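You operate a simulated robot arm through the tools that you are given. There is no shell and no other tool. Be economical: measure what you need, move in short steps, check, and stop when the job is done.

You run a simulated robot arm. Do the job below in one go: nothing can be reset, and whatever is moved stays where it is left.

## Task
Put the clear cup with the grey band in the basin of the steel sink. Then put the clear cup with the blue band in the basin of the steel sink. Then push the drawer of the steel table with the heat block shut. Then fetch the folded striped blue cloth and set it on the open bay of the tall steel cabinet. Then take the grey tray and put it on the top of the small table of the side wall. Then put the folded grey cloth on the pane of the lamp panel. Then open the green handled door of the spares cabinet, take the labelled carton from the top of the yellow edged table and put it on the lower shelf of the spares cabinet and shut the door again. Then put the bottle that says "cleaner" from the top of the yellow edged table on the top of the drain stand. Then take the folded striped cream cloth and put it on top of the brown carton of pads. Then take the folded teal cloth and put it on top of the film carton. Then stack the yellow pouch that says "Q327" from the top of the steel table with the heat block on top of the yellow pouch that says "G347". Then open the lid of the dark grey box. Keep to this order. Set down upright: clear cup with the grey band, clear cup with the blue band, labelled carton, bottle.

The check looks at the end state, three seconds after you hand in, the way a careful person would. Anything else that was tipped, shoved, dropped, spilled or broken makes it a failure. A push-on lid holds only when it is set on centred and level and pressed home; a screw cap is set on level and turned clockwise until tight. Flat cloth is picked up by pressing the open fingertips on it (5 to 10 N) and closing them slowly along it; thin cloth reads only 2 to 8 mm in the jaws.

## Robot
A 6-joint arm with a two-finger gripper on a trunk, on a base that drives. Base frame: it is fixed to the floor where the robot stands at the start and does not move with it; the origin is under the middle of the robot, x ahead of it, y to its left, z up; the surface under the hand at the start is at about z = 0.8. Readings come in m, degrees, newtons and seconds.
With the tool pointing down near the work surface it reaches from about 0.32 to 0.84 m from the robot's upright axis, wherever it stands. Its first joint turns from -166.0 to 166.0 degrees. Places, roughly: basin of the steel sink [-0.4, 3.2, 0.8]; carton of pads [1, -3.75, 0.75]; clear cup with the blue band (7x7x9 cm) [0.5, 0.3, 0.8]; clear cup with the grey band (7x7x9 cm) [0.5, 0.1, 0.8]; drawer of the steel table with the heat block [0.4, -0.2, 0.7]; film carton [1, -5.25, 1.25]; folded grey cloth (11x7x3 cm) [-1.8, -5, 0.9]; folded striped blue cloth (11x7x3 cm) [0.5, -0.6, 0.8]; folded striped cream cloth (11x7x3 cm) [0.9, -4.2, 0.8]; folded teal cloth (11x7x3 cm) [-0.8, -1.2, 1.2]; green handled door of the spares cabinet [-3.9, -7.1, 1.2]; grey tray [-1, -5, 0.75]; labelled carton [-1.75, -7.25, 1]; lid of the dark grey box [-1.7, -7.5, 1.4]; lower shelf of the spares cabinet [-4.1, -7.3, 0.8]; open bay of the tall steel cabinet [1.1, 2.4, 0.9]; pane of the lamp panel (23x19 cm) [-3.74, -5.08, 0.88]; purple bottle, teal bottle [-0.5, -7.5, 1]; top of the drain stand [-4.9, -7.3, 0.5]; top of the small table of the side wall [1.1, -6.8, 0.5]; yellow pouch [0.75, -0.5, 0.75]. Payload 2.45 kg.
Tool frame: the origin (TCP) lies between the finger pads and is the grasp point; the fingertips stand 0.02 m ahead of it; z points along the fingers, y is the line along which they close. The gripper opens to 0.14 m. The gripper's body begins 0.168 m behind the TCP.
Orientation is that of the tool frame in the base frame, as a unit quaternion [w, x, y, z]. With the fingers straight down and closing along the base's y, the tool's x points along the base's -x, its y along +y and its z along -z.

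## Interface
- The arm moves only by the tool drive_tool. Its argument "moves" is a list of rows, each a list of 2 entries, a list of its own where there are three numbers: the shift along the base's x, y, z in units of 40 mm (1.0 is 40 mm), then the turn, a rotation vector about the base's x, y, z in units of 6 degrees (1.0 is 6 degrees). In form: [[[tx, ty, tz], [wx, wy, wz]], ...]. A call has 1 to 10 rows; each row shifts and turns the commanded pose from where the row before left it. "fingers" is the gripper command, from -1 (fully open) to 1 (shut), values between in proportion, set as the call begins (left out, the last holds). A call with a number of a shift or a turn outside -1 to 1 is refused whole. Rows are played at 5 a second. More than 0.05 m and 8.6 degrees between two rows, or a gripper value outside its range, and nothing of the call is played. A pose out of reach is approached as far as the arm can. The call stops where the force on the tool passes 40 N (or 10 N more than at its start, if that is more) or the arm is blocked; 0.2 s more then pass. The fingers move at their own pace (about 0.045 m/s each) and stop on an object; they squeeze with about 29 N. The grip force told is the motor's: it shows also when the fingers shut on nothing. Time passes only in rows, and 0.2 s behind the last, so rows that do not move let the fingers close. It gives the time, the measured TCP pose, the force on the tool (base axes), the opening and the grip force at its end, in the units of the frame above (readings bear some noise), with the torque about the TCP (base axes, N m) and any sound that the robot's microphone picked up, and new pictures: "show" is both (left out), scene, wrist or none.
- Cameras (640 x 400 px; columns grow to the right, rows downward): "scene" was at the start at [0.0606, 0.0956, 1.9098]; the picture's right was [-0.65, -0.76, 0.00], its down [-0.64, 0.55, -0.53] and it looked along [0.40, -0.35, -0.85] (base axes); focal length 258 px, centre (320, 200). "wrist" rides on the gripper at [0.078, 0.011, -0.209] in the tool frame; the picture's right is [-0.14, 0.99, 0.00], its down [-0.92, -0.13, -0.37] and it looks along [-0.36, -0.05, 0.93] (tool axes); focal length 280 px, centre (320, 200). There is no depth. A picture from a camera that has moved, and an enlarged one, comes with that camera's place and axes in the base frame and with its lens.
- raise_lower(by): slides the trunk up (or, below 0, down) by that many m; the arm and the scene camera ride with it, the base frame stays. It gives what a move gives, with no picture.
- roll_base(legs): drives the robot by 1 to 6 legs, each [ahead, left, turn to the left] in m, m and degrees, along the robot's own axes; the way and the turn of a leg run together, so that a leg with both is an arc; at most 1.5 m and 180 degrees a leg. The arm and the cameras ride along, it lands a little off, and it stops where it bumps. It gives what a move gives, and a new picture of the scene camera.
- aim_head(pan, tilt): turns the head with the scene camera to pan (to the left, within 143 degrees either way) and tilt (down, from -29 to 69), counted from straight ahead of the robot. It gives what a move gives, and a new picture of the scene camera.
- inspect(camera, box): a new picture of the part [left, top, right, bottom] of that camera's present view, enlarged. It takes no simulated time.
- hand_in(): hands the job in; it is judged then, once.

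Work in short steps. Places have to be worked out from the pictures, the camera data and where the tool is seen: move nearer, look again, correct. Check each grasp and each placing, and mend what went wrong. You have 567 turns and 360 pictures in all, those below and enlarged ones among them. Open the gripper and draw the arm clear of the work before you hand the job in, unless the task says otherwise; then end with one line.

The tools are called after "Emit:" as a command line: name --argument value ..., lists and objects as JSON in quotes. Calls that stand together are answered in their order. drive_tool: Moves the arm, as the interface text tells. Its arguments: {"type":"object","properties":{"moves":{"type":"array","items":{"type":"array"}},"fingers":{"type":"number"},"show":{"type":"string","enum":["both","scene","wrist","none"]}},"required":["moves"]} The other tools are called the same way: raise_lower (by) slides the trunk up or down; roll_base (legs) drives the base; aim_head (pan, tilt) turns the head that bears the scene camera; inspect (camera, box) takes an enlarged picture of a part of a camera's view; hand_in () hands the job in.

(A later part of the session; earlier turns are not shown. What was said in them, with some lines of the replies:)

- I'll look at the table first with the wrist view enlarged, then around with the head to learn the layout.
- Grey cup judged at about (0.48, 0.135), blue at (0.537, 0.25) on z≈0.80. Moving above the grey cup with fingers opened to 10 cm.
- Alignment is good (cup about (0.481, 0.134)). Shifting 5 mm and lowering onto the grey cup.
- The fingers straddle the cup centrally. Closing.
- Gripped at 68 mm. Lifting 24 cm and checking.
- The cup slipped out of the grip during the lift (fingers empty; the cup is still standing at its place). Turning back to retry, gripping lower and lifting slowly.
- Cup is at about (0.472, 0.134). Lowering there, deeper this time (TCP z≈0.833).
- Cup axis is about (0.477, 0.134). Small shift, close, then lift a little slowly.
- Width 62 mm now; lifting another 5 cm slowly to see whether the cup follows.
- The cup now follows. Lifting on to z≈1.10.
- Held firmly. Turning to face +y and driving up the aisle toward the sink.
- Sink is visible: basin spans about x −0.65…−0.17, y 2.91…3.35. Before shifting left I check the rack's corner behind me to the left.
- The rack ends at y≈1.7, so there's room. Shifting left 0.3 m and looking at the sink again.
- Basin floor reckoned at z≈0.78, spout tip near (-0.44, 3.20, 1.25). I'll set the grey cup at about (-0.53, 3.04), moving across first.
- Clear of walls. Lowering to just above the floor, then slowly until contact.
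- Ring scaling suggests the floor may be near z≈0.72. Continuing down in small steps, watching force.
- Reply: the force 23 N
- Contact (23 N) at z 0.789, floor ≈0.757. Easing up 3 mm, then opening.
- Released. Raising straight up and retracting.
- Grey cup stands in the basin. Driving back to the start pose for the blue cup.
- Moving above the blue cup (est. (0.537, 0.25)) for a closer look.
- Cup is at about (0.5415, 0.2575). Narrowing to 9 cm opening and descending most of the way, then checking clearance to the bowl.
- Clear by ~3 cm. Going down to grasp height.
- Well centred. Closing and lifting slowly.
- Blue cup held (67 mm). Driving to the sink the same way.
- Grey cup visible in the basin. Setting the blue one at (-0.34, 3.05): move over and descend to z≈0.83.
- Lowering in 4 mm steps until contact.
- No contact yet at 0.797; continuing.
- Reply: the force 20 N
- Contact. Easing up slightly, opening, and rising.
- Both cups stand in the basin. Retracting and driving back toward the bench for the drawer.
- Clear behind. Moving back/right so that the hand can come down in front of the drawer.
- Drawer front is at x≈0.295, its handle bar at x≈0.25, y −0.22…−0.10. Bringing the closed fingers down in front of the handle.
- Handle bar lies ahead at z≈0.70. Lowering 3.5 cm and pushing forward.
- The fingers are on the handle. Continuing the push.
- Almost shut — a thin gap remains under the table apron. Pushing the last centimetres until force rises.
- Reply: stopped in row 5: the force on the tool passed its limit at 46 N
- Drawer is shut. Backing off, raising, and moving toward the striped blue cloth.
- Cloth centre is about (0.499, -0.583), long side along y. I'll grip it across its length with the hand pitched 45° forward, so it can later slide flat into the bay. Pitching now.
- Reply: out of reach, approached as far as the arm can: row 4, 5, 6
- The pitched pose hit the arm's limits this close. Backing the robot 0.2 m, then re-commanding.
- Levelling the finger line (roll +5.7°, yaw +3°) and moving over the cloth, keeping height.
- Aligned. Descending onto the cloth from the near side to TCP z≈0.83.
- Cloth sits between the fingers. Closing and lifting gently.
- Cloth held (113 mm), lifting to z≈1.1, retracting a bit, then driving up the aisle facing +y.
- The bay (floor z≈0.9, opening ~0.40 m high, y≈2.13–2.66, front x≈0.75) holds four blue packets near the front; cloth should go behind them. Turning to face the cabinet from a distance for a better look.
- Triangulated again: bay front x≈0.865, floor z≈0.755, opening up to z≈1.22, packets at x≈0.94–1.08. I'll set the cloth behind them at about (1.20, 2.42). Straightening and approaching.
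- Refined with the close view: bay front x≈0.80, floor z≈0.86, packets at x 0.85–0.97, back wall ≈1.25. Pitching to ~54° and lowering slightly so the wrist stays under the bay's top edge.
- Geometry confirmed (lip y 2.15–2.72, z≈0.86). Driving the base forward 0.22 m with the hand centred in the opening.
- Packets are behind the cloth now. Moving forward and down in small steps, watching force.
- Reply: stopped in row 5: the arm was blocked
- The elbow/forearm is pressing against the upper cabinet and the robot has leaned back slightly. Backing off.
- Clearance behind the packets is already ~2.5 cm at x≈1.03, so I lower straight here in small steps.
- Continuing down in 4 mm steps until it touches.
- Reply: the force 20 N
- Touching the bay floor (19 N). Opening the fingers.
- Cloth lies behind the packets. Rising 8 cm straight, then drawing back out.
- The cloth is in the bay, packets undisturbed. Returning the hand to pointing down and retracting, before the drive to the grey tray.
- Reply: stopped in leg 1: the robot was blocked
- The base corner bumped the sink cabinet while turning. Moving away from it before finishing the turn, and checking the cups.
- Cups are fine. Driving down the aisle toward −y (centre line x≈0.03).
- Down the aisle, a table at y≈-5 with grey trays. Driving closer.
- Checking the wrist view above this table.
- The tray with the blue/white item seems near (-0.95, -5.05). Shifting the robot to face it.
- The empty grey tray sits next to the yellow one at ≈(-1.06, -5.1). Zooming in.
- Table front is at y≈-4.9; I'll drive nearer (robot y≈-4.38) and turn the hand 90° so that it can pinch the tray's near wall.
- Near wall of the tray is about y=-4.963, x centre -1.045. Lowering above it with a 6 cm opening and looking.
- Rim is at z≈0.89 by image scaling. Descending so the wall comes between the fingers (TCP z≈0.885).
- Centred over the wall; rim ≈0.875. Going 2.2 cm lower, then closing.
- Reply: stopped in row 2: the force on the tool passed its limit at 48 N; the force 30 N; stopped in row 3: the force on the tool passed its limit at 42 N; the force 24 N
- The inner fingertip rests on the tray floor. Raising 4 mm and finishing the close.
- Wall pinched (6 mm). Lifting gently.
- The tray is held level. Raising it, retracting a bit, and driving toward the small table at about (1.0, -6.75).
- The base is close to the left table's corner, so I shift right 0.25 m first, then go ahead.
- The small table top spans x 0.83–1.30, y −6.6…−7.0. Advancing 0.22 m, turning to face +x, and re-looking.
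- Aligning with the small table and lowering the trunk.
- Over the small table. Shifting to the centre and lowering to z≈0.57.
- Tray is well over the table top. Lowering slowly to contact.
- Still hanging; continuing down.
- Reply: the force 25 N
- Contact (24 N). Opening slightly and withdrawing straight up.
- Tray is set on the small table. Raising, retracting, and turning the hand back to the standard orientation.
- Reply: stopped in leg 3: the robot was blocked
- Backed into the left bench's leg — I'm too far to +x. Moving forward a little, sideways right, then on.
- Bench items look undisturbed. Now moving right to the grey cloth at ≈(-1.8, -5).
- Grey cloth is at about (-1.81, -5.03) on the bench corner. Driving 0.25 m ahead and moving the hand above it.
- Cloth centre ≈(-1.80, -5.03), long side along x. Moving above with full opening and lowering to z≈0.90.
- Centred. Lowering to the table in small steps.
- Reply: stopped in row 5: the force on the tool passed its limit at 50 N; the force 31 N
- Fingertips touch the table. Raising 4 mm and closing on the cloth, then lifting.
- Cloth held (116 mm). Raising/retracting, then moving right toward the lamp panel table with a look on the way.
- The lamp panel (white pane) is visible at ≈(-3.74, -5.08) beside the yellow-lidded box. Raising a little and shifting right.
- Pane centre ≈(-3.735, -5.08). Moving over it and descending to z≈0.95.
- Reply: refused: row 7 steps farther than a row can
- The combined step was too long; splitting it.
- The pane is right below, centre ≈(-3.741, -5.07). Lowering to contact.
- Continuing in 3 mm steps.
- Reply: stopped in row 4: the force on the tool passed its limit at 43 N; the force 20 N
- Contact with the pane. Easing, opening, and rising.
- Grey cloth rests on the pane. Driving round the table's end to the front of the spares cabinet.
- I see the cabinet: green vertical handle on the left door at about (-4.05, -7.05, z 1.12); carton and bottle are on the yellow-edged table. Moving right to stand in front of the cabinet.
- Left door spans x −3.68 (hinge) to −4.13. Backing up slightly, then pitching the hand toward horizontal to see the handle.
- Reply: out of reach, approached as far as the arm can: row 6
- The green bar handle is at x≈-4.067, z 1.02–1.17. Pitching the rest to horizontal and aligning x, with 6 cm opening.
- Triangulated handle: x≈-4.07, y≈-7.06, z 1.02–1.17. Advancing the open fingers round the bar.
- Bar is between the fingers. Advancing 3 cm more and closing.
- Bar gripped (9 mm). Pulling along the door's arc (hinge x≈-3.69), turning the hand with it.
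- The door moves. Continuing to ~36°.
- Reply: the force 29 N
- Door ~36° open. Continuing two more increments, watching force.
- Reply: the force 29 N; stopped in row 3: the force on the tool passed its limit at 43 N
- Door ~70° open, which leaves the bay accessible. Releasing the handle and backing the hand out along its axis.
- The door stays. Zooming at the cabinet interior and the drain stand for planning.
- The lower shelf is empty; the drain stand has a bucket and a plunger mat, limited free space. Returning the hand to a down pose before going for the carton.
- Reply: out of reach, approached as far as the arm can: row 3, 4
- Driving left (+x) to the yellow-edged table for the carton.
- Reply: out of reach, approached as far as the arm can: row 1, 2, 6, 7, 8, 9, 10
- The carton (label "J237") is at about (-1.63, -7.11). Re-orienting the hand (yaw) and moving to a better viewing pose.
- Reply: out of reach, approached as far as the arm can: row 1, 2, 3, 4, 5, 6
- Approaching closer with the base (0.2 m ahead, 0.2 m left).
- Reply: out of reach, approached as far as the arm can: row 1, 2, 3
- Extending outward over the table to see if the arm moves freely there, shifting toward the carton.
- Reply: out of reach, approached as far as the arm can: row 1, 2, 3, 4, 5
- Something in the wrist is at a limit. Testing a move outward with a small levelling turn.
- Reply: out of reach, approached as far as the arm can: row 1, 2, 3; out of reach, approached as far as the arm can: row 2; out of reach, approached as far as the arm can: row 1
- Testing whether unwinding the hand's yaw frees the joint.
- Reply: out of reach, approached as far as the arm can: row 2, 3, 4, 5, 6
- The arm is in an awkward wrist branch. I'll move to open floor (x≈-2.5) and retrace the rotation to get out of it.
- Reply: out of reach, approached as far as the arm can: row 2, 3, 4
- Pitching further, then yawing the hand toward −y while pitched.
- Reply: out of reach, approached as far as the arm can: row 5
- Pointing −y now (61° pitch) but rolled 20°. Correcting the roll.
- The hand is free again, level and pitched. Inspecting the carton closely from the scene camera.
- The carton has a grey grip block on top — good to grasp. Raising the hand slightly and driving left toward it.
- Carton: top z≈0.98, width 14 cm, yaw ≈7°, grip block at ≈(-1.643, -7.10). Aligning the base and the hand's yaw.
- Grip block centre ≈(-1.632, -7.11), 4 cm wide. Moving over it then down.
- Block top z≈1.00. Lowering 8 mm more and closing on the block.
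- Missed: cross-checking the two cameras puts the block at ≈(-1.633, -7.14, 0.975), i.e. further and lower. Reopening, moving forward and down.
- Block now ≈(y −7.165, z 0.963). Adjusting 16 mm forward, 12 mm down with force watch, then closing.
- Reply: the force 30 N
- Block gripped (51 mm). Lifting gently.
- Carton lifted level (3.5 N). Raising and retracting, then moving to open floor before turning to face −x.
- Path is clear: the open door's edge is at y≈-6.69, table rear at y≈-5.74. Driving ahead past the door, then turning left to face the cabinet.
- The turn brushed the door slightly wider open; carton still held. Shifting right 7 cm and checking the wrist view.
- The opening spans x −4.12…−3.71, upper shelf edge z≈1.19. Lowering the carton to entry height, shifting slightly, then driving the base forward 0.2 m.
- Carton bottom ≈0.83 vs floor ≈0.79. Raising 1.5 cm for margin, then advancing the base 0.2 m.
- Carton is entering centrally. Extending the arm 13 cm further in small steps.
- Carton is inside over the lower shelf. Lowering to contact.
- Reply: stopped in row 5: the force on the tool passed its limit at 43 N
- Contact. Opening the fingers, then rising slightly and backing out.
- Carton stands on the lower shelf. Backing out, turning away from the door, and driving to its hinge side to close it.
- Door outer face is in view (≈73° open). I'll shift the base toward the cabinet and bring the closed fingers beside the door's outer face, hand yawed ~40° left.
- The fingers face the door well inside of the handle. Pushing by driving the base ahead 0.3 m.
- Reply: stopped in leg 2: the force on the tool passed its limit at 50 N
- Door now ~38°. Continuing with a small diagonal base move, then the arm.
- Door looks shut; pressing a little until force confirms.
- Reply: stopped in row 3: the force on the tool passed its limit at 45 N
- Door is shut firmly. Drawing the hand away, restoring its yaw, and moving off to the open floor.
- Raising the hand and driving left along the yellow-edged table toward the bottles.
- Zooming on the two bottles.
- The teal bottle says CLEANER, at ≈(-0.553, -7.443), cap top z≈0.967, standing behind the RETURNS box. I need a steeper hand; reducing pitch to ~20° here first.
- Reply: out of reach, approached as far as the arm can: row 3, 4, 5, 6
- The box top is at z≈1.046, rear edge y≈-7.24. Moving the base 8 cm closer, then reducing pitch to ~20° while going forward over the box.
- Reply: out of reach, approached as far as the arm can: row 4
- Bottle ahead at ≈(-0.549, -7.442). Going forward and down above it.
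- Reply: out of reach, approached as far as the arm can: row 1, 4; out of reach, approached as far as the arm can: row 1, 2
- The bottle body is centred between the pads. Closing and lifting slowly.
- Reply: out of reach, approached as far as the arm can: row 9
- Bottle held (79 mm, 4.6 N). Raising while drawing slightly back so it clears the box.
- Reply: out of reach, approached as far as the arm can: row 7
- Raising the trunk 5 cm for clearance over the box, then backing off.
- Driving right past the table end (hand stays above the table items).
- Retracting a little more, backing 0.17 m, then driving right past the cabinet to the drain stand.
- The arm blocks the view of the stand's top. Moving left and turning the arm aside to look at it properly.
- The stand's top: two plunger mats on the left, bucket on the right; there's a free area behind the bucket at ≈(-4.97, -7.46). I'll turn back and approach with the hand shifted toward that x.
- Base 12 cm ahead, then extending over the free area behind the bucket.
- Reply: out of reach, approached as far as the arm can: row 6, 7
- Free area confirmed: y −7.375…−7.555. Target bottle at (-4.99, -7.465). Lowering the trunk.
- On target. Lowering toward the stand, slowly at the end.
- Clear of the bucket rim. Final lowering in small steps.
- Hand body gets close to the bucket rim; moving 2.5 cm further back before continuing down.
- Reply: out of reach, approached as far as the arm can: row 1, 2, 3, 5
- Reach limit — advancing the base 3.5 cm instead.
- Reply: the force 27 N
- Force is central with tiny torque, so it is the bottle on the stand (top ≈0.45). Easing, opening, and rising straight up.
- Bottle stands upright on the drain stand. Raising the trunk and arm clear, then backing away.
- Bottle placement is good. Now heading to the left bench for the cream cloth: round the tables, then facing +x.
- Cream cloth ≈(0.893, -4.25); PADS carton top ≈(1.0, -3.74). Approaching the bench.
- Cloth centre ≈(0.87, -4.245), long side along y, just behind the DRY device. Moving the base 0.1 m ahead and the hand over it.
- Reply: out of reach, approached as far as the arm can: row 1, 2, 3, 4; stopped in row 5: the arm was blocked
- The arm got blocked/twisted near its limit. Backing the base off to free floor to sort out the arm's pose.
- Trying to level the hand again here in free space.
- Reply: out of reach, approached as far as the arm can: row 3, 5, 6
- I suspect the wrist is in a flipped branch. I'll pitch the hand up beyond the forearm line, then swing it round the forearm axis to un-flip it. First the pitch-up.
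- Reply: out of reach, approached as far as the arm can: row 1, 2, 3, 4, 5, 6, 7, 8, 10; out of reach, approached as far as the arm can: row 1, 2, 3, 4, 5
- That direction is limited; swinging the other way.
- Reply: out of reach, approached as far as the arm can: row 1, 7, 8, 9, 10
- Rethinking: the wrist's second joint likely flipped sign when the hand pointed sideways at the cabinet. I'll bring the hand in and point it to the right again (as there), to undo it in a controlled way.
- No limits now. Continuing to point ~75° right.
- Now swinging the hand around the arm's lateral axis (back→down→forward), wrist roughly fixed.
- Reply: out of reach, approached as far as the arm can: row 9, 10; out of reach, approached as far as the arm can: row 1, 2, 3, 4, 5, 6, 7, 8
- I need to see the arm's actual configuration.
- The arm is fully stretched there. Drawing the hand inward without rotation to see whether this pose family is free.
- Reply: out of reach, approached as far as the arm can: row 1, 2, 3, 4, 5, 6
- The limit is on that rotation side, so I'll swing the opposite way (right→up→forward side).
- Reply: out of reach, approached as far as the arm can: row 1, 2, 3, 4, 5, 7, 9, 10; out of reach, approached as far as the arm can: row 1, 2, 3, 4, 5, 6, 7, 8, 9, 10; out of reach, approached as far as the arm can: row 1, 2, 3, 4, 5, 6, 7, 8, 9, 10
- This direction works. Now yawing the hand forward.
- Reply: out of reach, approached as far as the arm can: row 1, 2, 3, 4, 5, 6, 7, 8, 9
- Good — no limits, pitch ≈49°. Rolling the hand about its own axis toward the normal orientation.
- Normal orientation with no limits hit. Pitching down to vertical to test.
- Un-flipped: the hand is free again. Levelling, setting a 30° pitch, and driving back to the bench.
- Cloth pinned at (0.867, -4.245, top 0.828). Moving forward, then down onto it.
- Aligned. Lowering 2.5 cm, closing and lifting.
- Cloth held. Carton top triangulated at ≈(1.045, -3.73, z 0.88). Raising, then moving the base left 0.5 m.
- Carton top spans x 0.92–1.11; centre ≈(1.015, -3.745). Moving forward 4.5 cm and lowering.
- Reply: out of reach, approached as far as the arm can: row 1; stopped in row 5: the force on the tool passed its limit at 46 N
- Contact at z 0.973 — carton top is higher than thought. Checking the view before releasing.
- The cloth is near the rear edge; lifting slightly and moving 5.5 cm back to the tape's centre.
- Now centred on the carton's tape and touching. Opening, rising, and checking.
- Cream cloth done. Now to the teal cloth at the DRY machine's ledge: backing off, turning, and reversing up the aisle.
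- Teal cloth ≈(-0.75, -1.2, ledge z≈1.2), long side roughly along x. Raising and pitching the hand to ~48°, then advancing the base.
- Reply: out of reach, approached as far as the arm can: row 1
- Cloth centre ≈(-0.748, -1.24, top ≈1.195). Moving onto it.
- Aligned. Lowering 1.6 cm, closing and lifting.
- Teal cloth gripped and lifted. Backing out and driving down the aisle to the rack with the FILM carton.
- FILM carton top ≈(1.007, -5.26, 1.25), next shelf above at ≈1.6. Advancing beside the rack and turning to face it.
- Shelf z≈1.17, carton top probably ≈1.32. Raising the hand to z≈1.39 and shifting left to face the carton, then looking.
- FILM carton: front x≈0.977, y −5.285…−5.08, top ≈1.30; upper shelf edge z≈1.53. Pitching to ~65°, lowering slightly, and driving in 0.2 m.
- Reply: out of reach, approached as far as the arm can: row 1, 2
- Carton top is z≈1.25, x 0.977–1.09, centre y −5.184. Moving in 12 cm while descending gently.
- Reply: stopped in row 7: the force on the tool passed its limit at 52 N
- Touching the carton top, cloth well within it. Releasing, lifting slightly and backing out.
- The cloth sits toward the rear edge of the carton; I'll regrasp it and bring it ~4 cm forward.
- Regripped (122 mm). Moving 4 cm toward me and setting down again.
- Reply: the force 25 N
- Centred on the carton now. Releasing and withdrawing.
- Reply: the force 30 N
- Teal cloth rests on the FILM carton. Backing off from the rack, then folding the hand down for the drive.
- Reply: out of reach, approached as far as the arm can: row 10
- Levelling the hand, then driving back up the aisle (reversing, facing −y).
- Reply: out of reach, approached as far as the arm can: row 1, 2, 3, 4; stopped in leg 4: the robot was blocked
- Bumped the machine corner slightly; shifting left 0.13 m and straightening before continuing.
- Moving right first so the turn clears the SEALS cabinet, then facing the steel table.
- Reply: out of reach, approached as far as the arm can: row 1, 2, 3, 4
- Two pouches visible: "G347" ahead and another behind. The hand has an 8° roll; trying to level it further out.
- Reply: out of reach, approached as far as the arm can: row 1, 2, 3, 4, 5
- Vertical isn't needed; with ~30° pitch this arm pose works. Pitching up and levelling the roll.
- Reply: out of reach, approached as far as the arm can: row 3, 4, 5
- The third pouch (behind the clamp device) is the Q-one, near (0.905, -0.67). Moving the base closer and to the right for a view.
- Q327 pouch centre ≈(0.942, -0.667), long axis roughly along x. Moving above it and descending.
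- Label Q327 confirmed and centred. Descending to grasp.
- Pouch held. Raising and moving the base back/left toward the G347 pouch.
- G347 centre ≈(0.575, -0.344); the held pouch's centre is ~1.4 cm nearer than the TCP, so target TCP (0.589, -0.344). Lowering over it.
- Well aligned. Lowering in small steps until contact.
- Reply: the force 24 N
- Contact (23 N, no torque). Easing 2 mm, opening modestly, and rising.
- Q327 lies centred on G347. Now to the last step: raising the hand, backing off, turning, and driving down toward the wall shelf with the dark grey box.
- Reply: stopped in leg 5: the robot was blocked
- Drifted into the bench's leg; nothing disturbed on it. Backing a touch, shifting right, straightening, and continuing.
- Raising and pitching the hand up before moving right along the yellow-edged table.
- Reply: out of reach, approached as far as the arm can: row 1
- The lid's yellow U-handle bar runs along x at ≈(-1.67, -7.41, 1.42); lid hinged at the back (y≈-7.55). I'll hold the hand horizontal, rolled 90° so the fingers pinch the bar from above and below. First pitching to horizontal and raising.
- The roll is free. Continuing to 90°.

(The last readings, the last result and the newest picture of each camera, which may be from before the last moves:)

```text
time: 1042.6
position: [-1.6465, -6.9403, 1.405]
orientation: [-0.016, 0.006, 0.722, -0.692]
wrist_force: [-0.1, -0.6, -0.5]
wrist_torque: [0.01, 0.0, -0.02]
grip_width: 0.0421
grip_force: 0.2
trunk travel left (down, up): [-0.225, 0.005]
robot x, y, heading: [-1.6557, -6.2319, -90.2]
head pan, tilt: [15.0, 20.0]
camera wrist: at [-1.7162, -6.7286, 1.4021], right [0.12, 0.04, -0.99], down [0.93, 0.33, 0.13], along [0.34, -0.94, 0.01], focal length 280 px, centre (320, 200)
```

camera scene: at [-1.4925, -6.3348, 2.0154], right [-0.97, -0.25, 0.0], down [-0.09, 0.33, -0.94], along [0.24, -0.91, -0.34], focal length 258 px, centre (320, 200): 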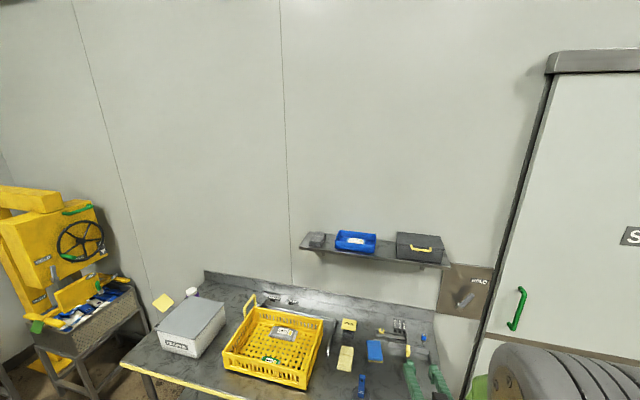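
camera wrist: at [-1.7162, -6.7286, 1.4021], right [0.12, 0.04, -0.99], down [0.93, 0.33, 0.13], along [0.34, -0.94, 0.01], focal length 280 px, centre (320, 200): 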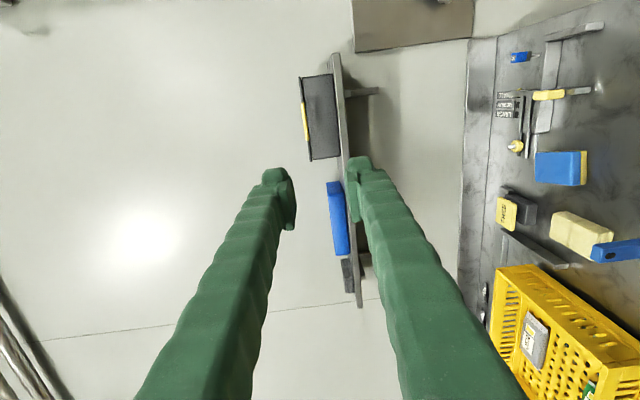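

The bar is at (-1.668, ≈-7.405, 1.422). Driving the base 0.32 m ahead.

Emit:
roll_base --legs '[[0.31, -0.02, 0]]'

Emit:
drive_tool --moves '[[[0, -0.4, 0.2], [0, 0, 0]], [[0, -0.4, 0.2], [0, 0, 0]]]' --fingers 0.3 --show "wrist"

```text
time: 1044.8
position: [-1.6599, -7.2585, 1.4038]
orientation: [-0.012, 0.004, 0.722, -0.692]
wrist_force: [0.2, 0.6, 0.0]
wrist_torque: [-0.02, -0.02, -0.02]
grip_width: 0.0423
grip_force: 0.0
trunk travel left (down, up): [-0.225, 0.005]
robot x, y, heading: [-1.6742, -6.5491, -89.8]
head pan, tilt: [15.0, 20.0]
camera scene: at [-1.5124, -6.6527, 2.0154], right [-0.96, -0.26, 0.0], down [-0.09, 0.33, -0.94], along [0.25, -0.91, -0.34], focal length 258 px, centre (320, 200)
```

scene: 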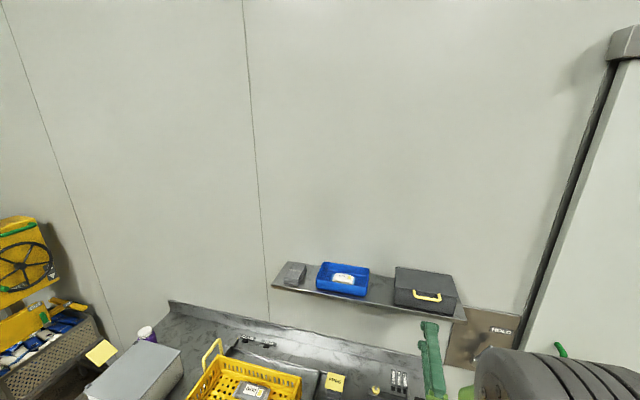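

```text
time: 1045.4
position: [-1.6605, -7.2898, 1.4214]
orientation: [-0.013, 0.004, 0.722, -0.692]
wrist_force: [0.8, -0.2, -0.3]
wrist_torque: [0.04, 0.05, -0.03]
grip_width: 0.0492
grip_force: 0.1
trunk travel left (down, up): [-0.225, 0.005]
robot x, y, heading: [-1.6787, -6.5511, -89.9]
head pan, tilt: [15.0, 20.0]
camera wrist: at [-1.7328, -7.0787, 1.4187], right [0.13, 0.04, -0.99], down [0.93, 0.34, 0.13], along [0.34, -0.94, 0.01], focal length 280 px, centre (320, 200)
```

wrist: 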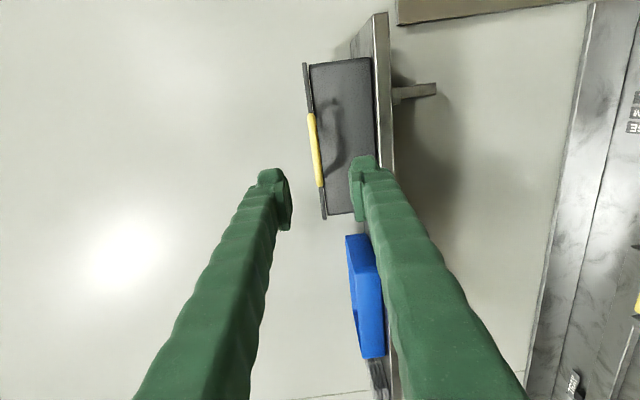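

The bar is centred between the fingers. Advancing with force watch until the tips nearly touch the box front.

Emit:
drive_tool --moves '[[[-0.15, -0.6, 0], [0, 0, 0]], [[-0.15, -0.6, 0], [0, 0, 0]], [[0, -0.5, 0], [0, 0, 0]], [[0, -0.4, 0], [0, 0, 0]], [[0, -0.3, 0], [0, 0, 0]]]' --fingers 0.3 --show "wrist"

```text
time: 1046.6
position: [-1.6713, -7.3873, 1.4212]
orientation: [-0.012, 0.004, 0.721, -0.693]
wrist_force: [0.5, -0.7, 0.5]
wrist_torque: [-0.02, -0.02, -0.05]
grip_width: 0.0489
grip_force: 0.0
trunk travel left (down, up): [-0.225, 0.005]
robot x, y, heading: [-1.6743, -6.553, -89.7]
head pan, tilt: [15.0, 20.0]
camera wrist: at [-1.7442, -7.1765, 1.4176], right [0.13, 0.04, -0.99], down [0.93, 0.34, 0.13], along [0.34, -0.94, 0.01], focal length 280 px, centre (320, 200)
```

wrist: 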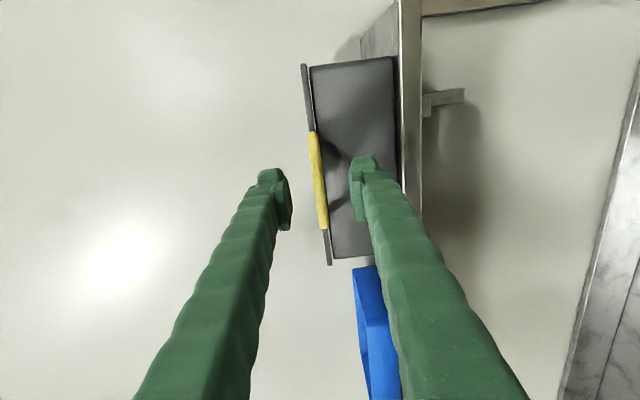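

Bar seems ~5 cm further in than estimated. Continuing forward slowly.

Emit:
drive_tool --moves '[[[0, -0.4, 0], [0, 0, 0]], [[0, -0.4, 0], [0, 0, 0]], [[0, -0.3, 0], [0, 0, 0]]]' --fingers 0.3 --show "wrist"

```text
time: 1047.4
position: [-1.6725, -7.4265, 1.4217]
orientation: [-0.012, 0.003, 0.722, -0.692]
wrist_force: [2.2, 27.4, 0.8]
wrist_torque: [0.88, -0.03, 0.22]
grip_width: 0.0502
grip_force: 1.1
trunk travel left (down, up): [-0.225, 0.005]
robot x, y, heading: [-1.6759, -6.5542, -89.6]
head pan, tilt: [15.0, 20.0]
camera wrist: at [-1.7448, -7.2155, 1.4192], right [0.13, 0.04, -0.99], down [0.93, 0.34, 0.13], along [0.34, -0.94, 0.01], focal length 280 px, centre (320, 200)
```

wrist: 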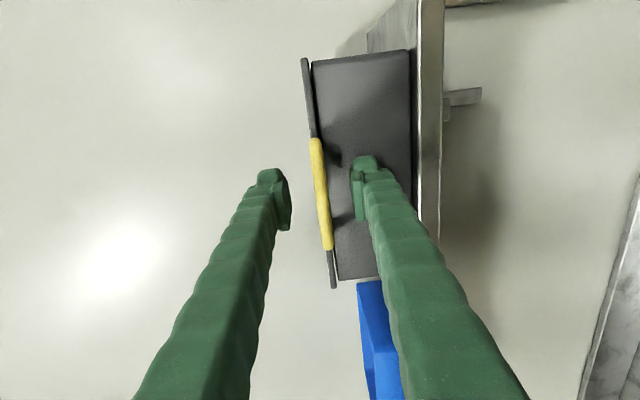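

Lower fingertip touches the box front. Backing 4 mm and closing on the bar.

Emit:
drive_tool --moves '[[[0, 0.12, 0], [0, 0, 0]], [[0, 0, 0], [0, 0, 0]], [[0, 0, 0], [0, 0, 0]], [[0, 0, 0], [0, 0, 0]], [[0, 0, 0], [0, 0, 0]]]' --fingers 1 --show "wrist"

```text
time: 1048.6
position: [-1.6734, -7.4238, 1.4236]
orientation: [-0.012, 0.004, 0.72, -0.694]
wrist_force: [-0.3, 8.1, 0.6]
wrist_torque: [-0.07, -0.86, -0.14]
grip_width: 0.0059
grip_force: 32.4
trunk travel left (down, up): [-0.225, 0.005]
robot x, y, heading: [-1.6781, -6.5528, -90.0]
head pan, tilt: [15.0, 20.0]
camera wrist: at [-1.7458, -7.2138, 1.4201], right [0.13, 0.03, -0.99], down [0.93, 0.34, 0.13], along [0.34, -0.94, 0.01], focal length 280 px, centre (320, 200)
```

wrist: 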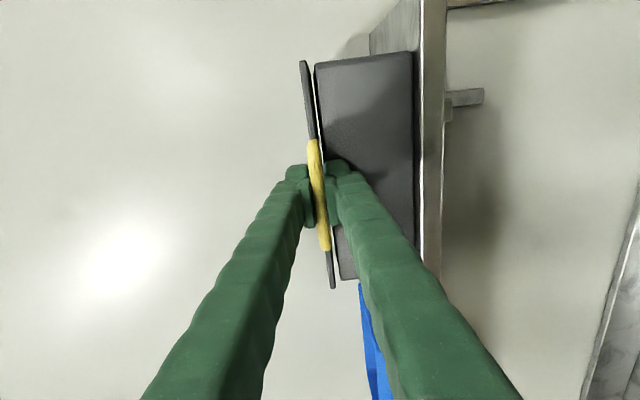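

Gripping the bar (lid edge already shows a slight gap). Lifting along the hinge arc, turning the hand with the lid.

Emit:
drive_tool --moves '[[[0, 0, 0.37], [1, 0, 0]], [[0, -0.04, 0.365], [1, 0, 0]], [[0, -0.08, 0.36], [1, 0, 0]], [[0, -0.11, 0.35], [1, 0, 0]], [[0, -0.15, 0.335], [1, 0, 0]]]' --fingers 1 --show "wrist"

```text
time: 1049.8
position: [-1.6718, -7.439, 1.485]
orientation: [-0.001, -0.004, 0.858, -0.513]
wrist_force: [-18.3, -4.4, -3.1]
wrist_torque: [-0.02, -0.94, 0.78]
grip_width: 0.0061
grip_force: 32.3
out of reach, approached as far as the arm can: row 5
trunk travel left (down, up): [-0.225, 0.005]
robot x, y, heading: [-1.6781, -6.5515, -89.8]
head pan, tilt: [15.0, 20.0]
camera wrist: at [-1.7495, -7.2501, 1.5724], right [0.13, 0.47, -0.87], down [0.92, 0.27, 0.28], along [0.37, -0.84, -0.4], focal length 280 px, centre (320, 200)
```

wrist: 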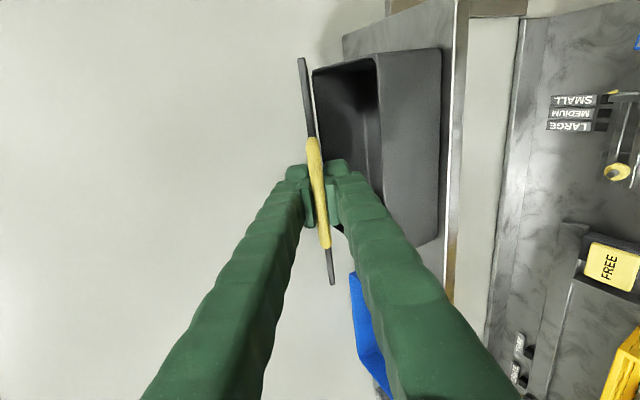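

Lid is ~27° open. Continuing the arc without further hand rotation.

Emit:
drive_tool --moves '[[[0, -0.18, 0.315], [0, 0, 0]], [[0, -0.215, 0.3], [0, 0, 0]], [[0, -0.245, 0.27], [-0.3, 0, 0]], [[0, -0.27, 0.245], [-0.3, 0, 0]]]' --fingers 1 --show "none"

```text
time: 1050.8
position: [-1.6668, -7.4571, 1.5206]
orientation: [-0.002, -0.004, 0.843, -0.538]
wrist_force: [-9.6, 28.0, 16.3]
wrist_torque: [1.03, -0.83, 0.14]
grip_width: 0.0059
grip_force: 32.7
out of reach, approached as far as the arm can: row 1, 2, 4
trunk travel left (down, up): [-0.225, 0.005]
robot x, y, heading: [-1.6767, -6.5507, -89.9]
head pan, tilt: [15.0, 20.0]
```

Reach is limiting with the hand pitched down. Loosening the grip a little (bar stays caught on the lower finger) and turning the hand back to horizontal while lifting on.

Emit:
drive_tool --moves '[[[0, -0.1, 0.15], [-0.8, 0, 0]], [[0, -0.1, 0.15], [-0.8, 0, 0]], [[0, -0.15, 0.2], [-0.8, 0, 0]], [[0, -0.2, 0.2], [-0.8, 0, 0]], [[0, -0.2, 0.2], [-0.5, 0, 0]]]' --fingers 0.62 --show "wrist"

```text
time: 1052.0
position: [-1.6662, -7.4924, 1.5484]
orientation: [-0.002, -0.006, 0.722, -0.692]
wrist_force: [2.8, 10.4, -3.0]
wrist_torque: [1.51, -0.6, -0.26]
grip_width: 0.0301
grip_force: 35.7
trunk travel left (down, up): [-0.225, 0.005]
robot x, y, heading: [-1.6716, -6.5561, -89.8]
head pan, tilt: [15.0, 20.0]
camera wrist: at [-1.7444, -7.2837, 1.5463], right [0.13, 0.04, -0.99], down [0.92, 0.37, 0.13], along [0.37, -0.93, 0.01], focal length 280 px, centre (320, 200)
```

wrist: 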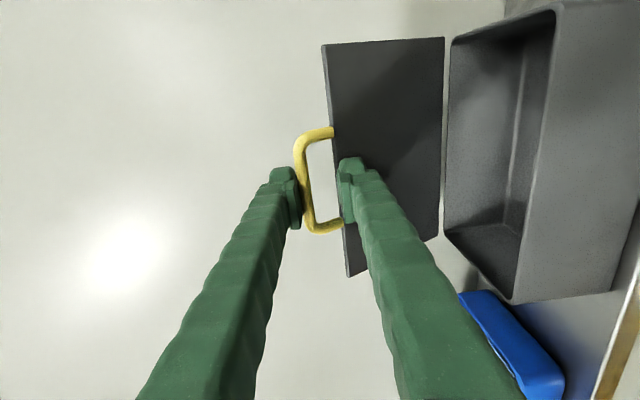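

The lid is now ~75° open, lower finger pressing its underside. Pushing it further back.

Emit:
drive_tool --moves '[[[0, -0.4, 0.1], [0, 0, 0]], [[0, -0.4, 0.05], [0, 0, 0]], [[0, -0.4, 0], [0, 0, 0]], [[0, -0.3, -0.05], [0, 0, 0]]]' --fingers 0.4 --show "wrist"

```text
time: 1053.0
position: [-1.667, -7.5537, 1.554]
orientation: [-0.002, -0.006, 0.722, -0.692]
wrist_force: [-0.5, -0.4, -0.1]
wrist_torque: [-0.01, -0.01, -0.01]
grip_width: 0.042
grip_force: 0.1
trunk travel left (down, up): [-0.225, 0.005]
robot x, y, heading: [-1.6768, -6.5554, -89.6]
head pan, tilt: [15.0, 20.0]
camera wrist: at [-1.7444, -7.3457, 1.5512], right [0.13, 0.04, -0.99], down [0.92, 0.37, 0.13], along [0.37, -0.93, 0.01], focal length 280 px, centre (320, 200)
```

wrist: 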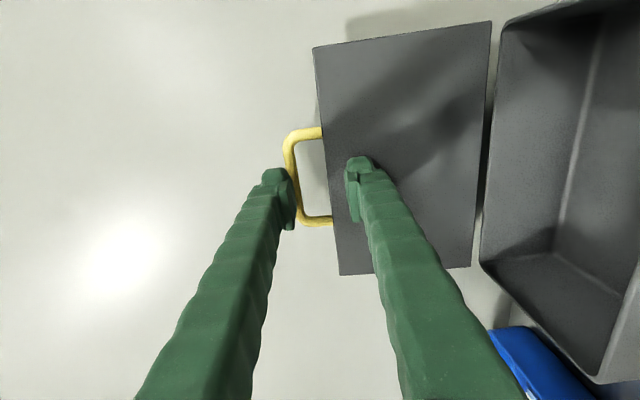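

Forces are zero — the lid is about vertical or beyond. Pushing a little more until it meets resistance.

Emit:
drive_tool --moves '[[[0, -0.3, 0], [0, 0, 0]], [[0, -0.3, 0], [0, 0, 0]], [[0, -0.3, 0], [0, 0, 0]], [[0, -0.3, 0], [0, 0, 0]]]' --fingers 0.4 --show "none"

```text
time: 1053.5
position: [-1.666, -7.5641, 1.555]
orientation: [-0.002, -0.005, 0.722, -0.691]
wrist_force: [-1.4, 41.4, 1.8]
wrist_torque: [1.36, 0.23, -0.03]
grip_width: 0.0432
grip_force: 1.3
trunk travel left (down, up): [-0.225, 0.005]
robot x, y, heading: [-1.6791, -6.5512, -90.0]
head pan, tilt: [15.0, 20.0]
stopped in row 2: the force on the tool passed its limit at 53 N (the readings are from after the stop); the commanded pose is now the measured one
```

The lid is against its stop. Withdrawing straight back and checking it stays.

Emit:
drive_tool --moves '[[[0, 0.3, 0], [0, 0, 0]], [[0, 0.6, 0], [0, 0, 0]], [[0, 0.8, 0], [0, 0, 0]], [[0, 0.8, 0], [0, 0, 0]]]' --fingers 0.2 --show "wrist"

```text
time: 1054.5
position: [-1.6664, -7.4692, 1.5529]
orientation: [-0.002, -0.005, 0.723, -0.691]
wrist_force: [0.0, 0.1, -0.4]
wrist_torque: [0.02, 0.0, 0.01]
grip_width: 0.0561
grip_force: 0.0
trunk travel left (down, up): [-0.225, 0.005]
robot x, y, heading: [-1.6749, -6.5534, -89.8]
head pan, tilt: [15.0, 20.0]
camera wrist: at [-1.7444, -7.2606, 1.5507], right [0.13, 0.04, -0.99], down [0.92, 0.37, 0.13], along [0.37, -0.93, 0.0], focal length 280 px, centre (320, 200)
```

wrist: 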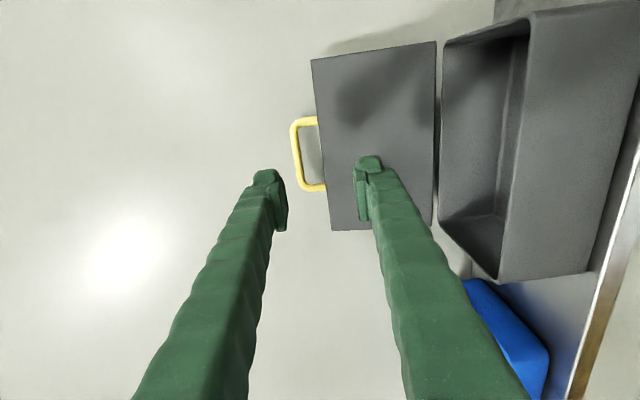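

The lid stays open. Backing the base away and taking a last look.

Emit:
drive_tool --moves '[[[0, 0.8, 0], [0, 0, 0]], [[0, 0.8, 0], [0, 0, 0]]]' --fingers -1 --show "none"

Emit:
roll_base --legs '[[-0.3, 0, 0]]'

Emit:
inspect --camera "scene" --box '[100, 150, 500, 400]'

```text
time: 1055.1
position: [-1.6654, -7.4107, 1.5518]
orientation: [-0.003, -0.006, 0.724, -0.69]
wrist_force: [1.0, -0.4, 0.1]
wrist_torque: [0.0, 0.0, 0.02]
grip_width: 0.1086
grip_force: 0.0
trunk travel left (down, up): [-0.225, 0.005]
robot x, y, heading: [-1.6753, -6.5514, -89.8]
head pan, tilt: [15.0, 20.0]
```

```text
time: 1057.2
position: [-1.6722, -7.1165, 1.5525]
orientation: [-0.005, -0.003, 0.723, -0.691]
wrist_force: [-1.1, 1.7, -0.1]
wrist_torque: [0.05, -0.01, -0.01]
grip_width: 0.14
grip_force: 0.1
trunk travel left (down, up): [-0.225, 0.005]
robot x, y, heading: [-1.6749, -6.2587, -90.1]
head pan, tilt: [15.0, 20.0]
camera scene: at [-1.5133, -6.358, 2.0156], right [-0.97, -0.25, 0.0], down [-0.09, 0.33, -0.94], along [0.24, -0.91, -0.34], focal length 258 px, centre (320, 200)
```

scene: 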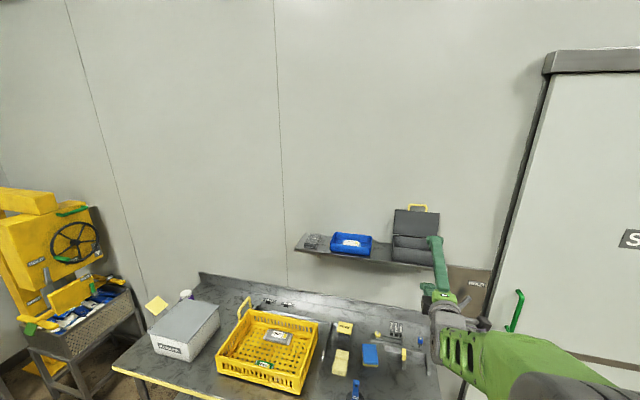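

```text
1.60 times, centred on (300, 275) of scene
camera zoom: at [-1.5133, -6.358, 2.0156], right [-0.97, -0.25, 0.0], down [-0.09, 0.33, -0.94], along [0.24, -0.91, -0.34], focal length 413 px, centre (352, 80)
```

zoom: 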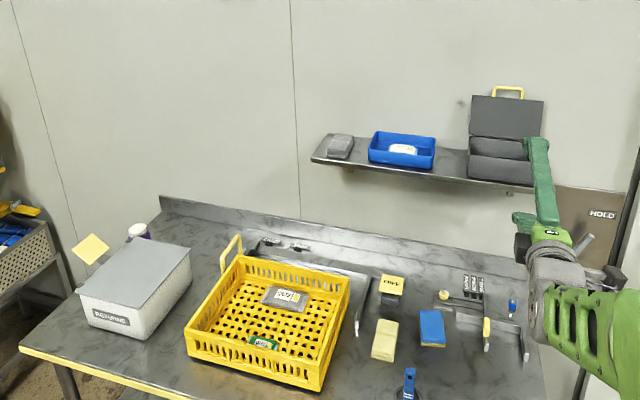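

The lid stands open and the table below is undisturbed. The gripper is open and the arm is clear of the work, so I'm handing in.

Emit:
hand_in

```text
The job is handed in.
```

All twelve steps were done in the given order and the job is handed in. I checked each placement by camera as it was made. The base bumped fixed furniture a few times on the way, and the things I could see nearby afterwards looked undisturbed.
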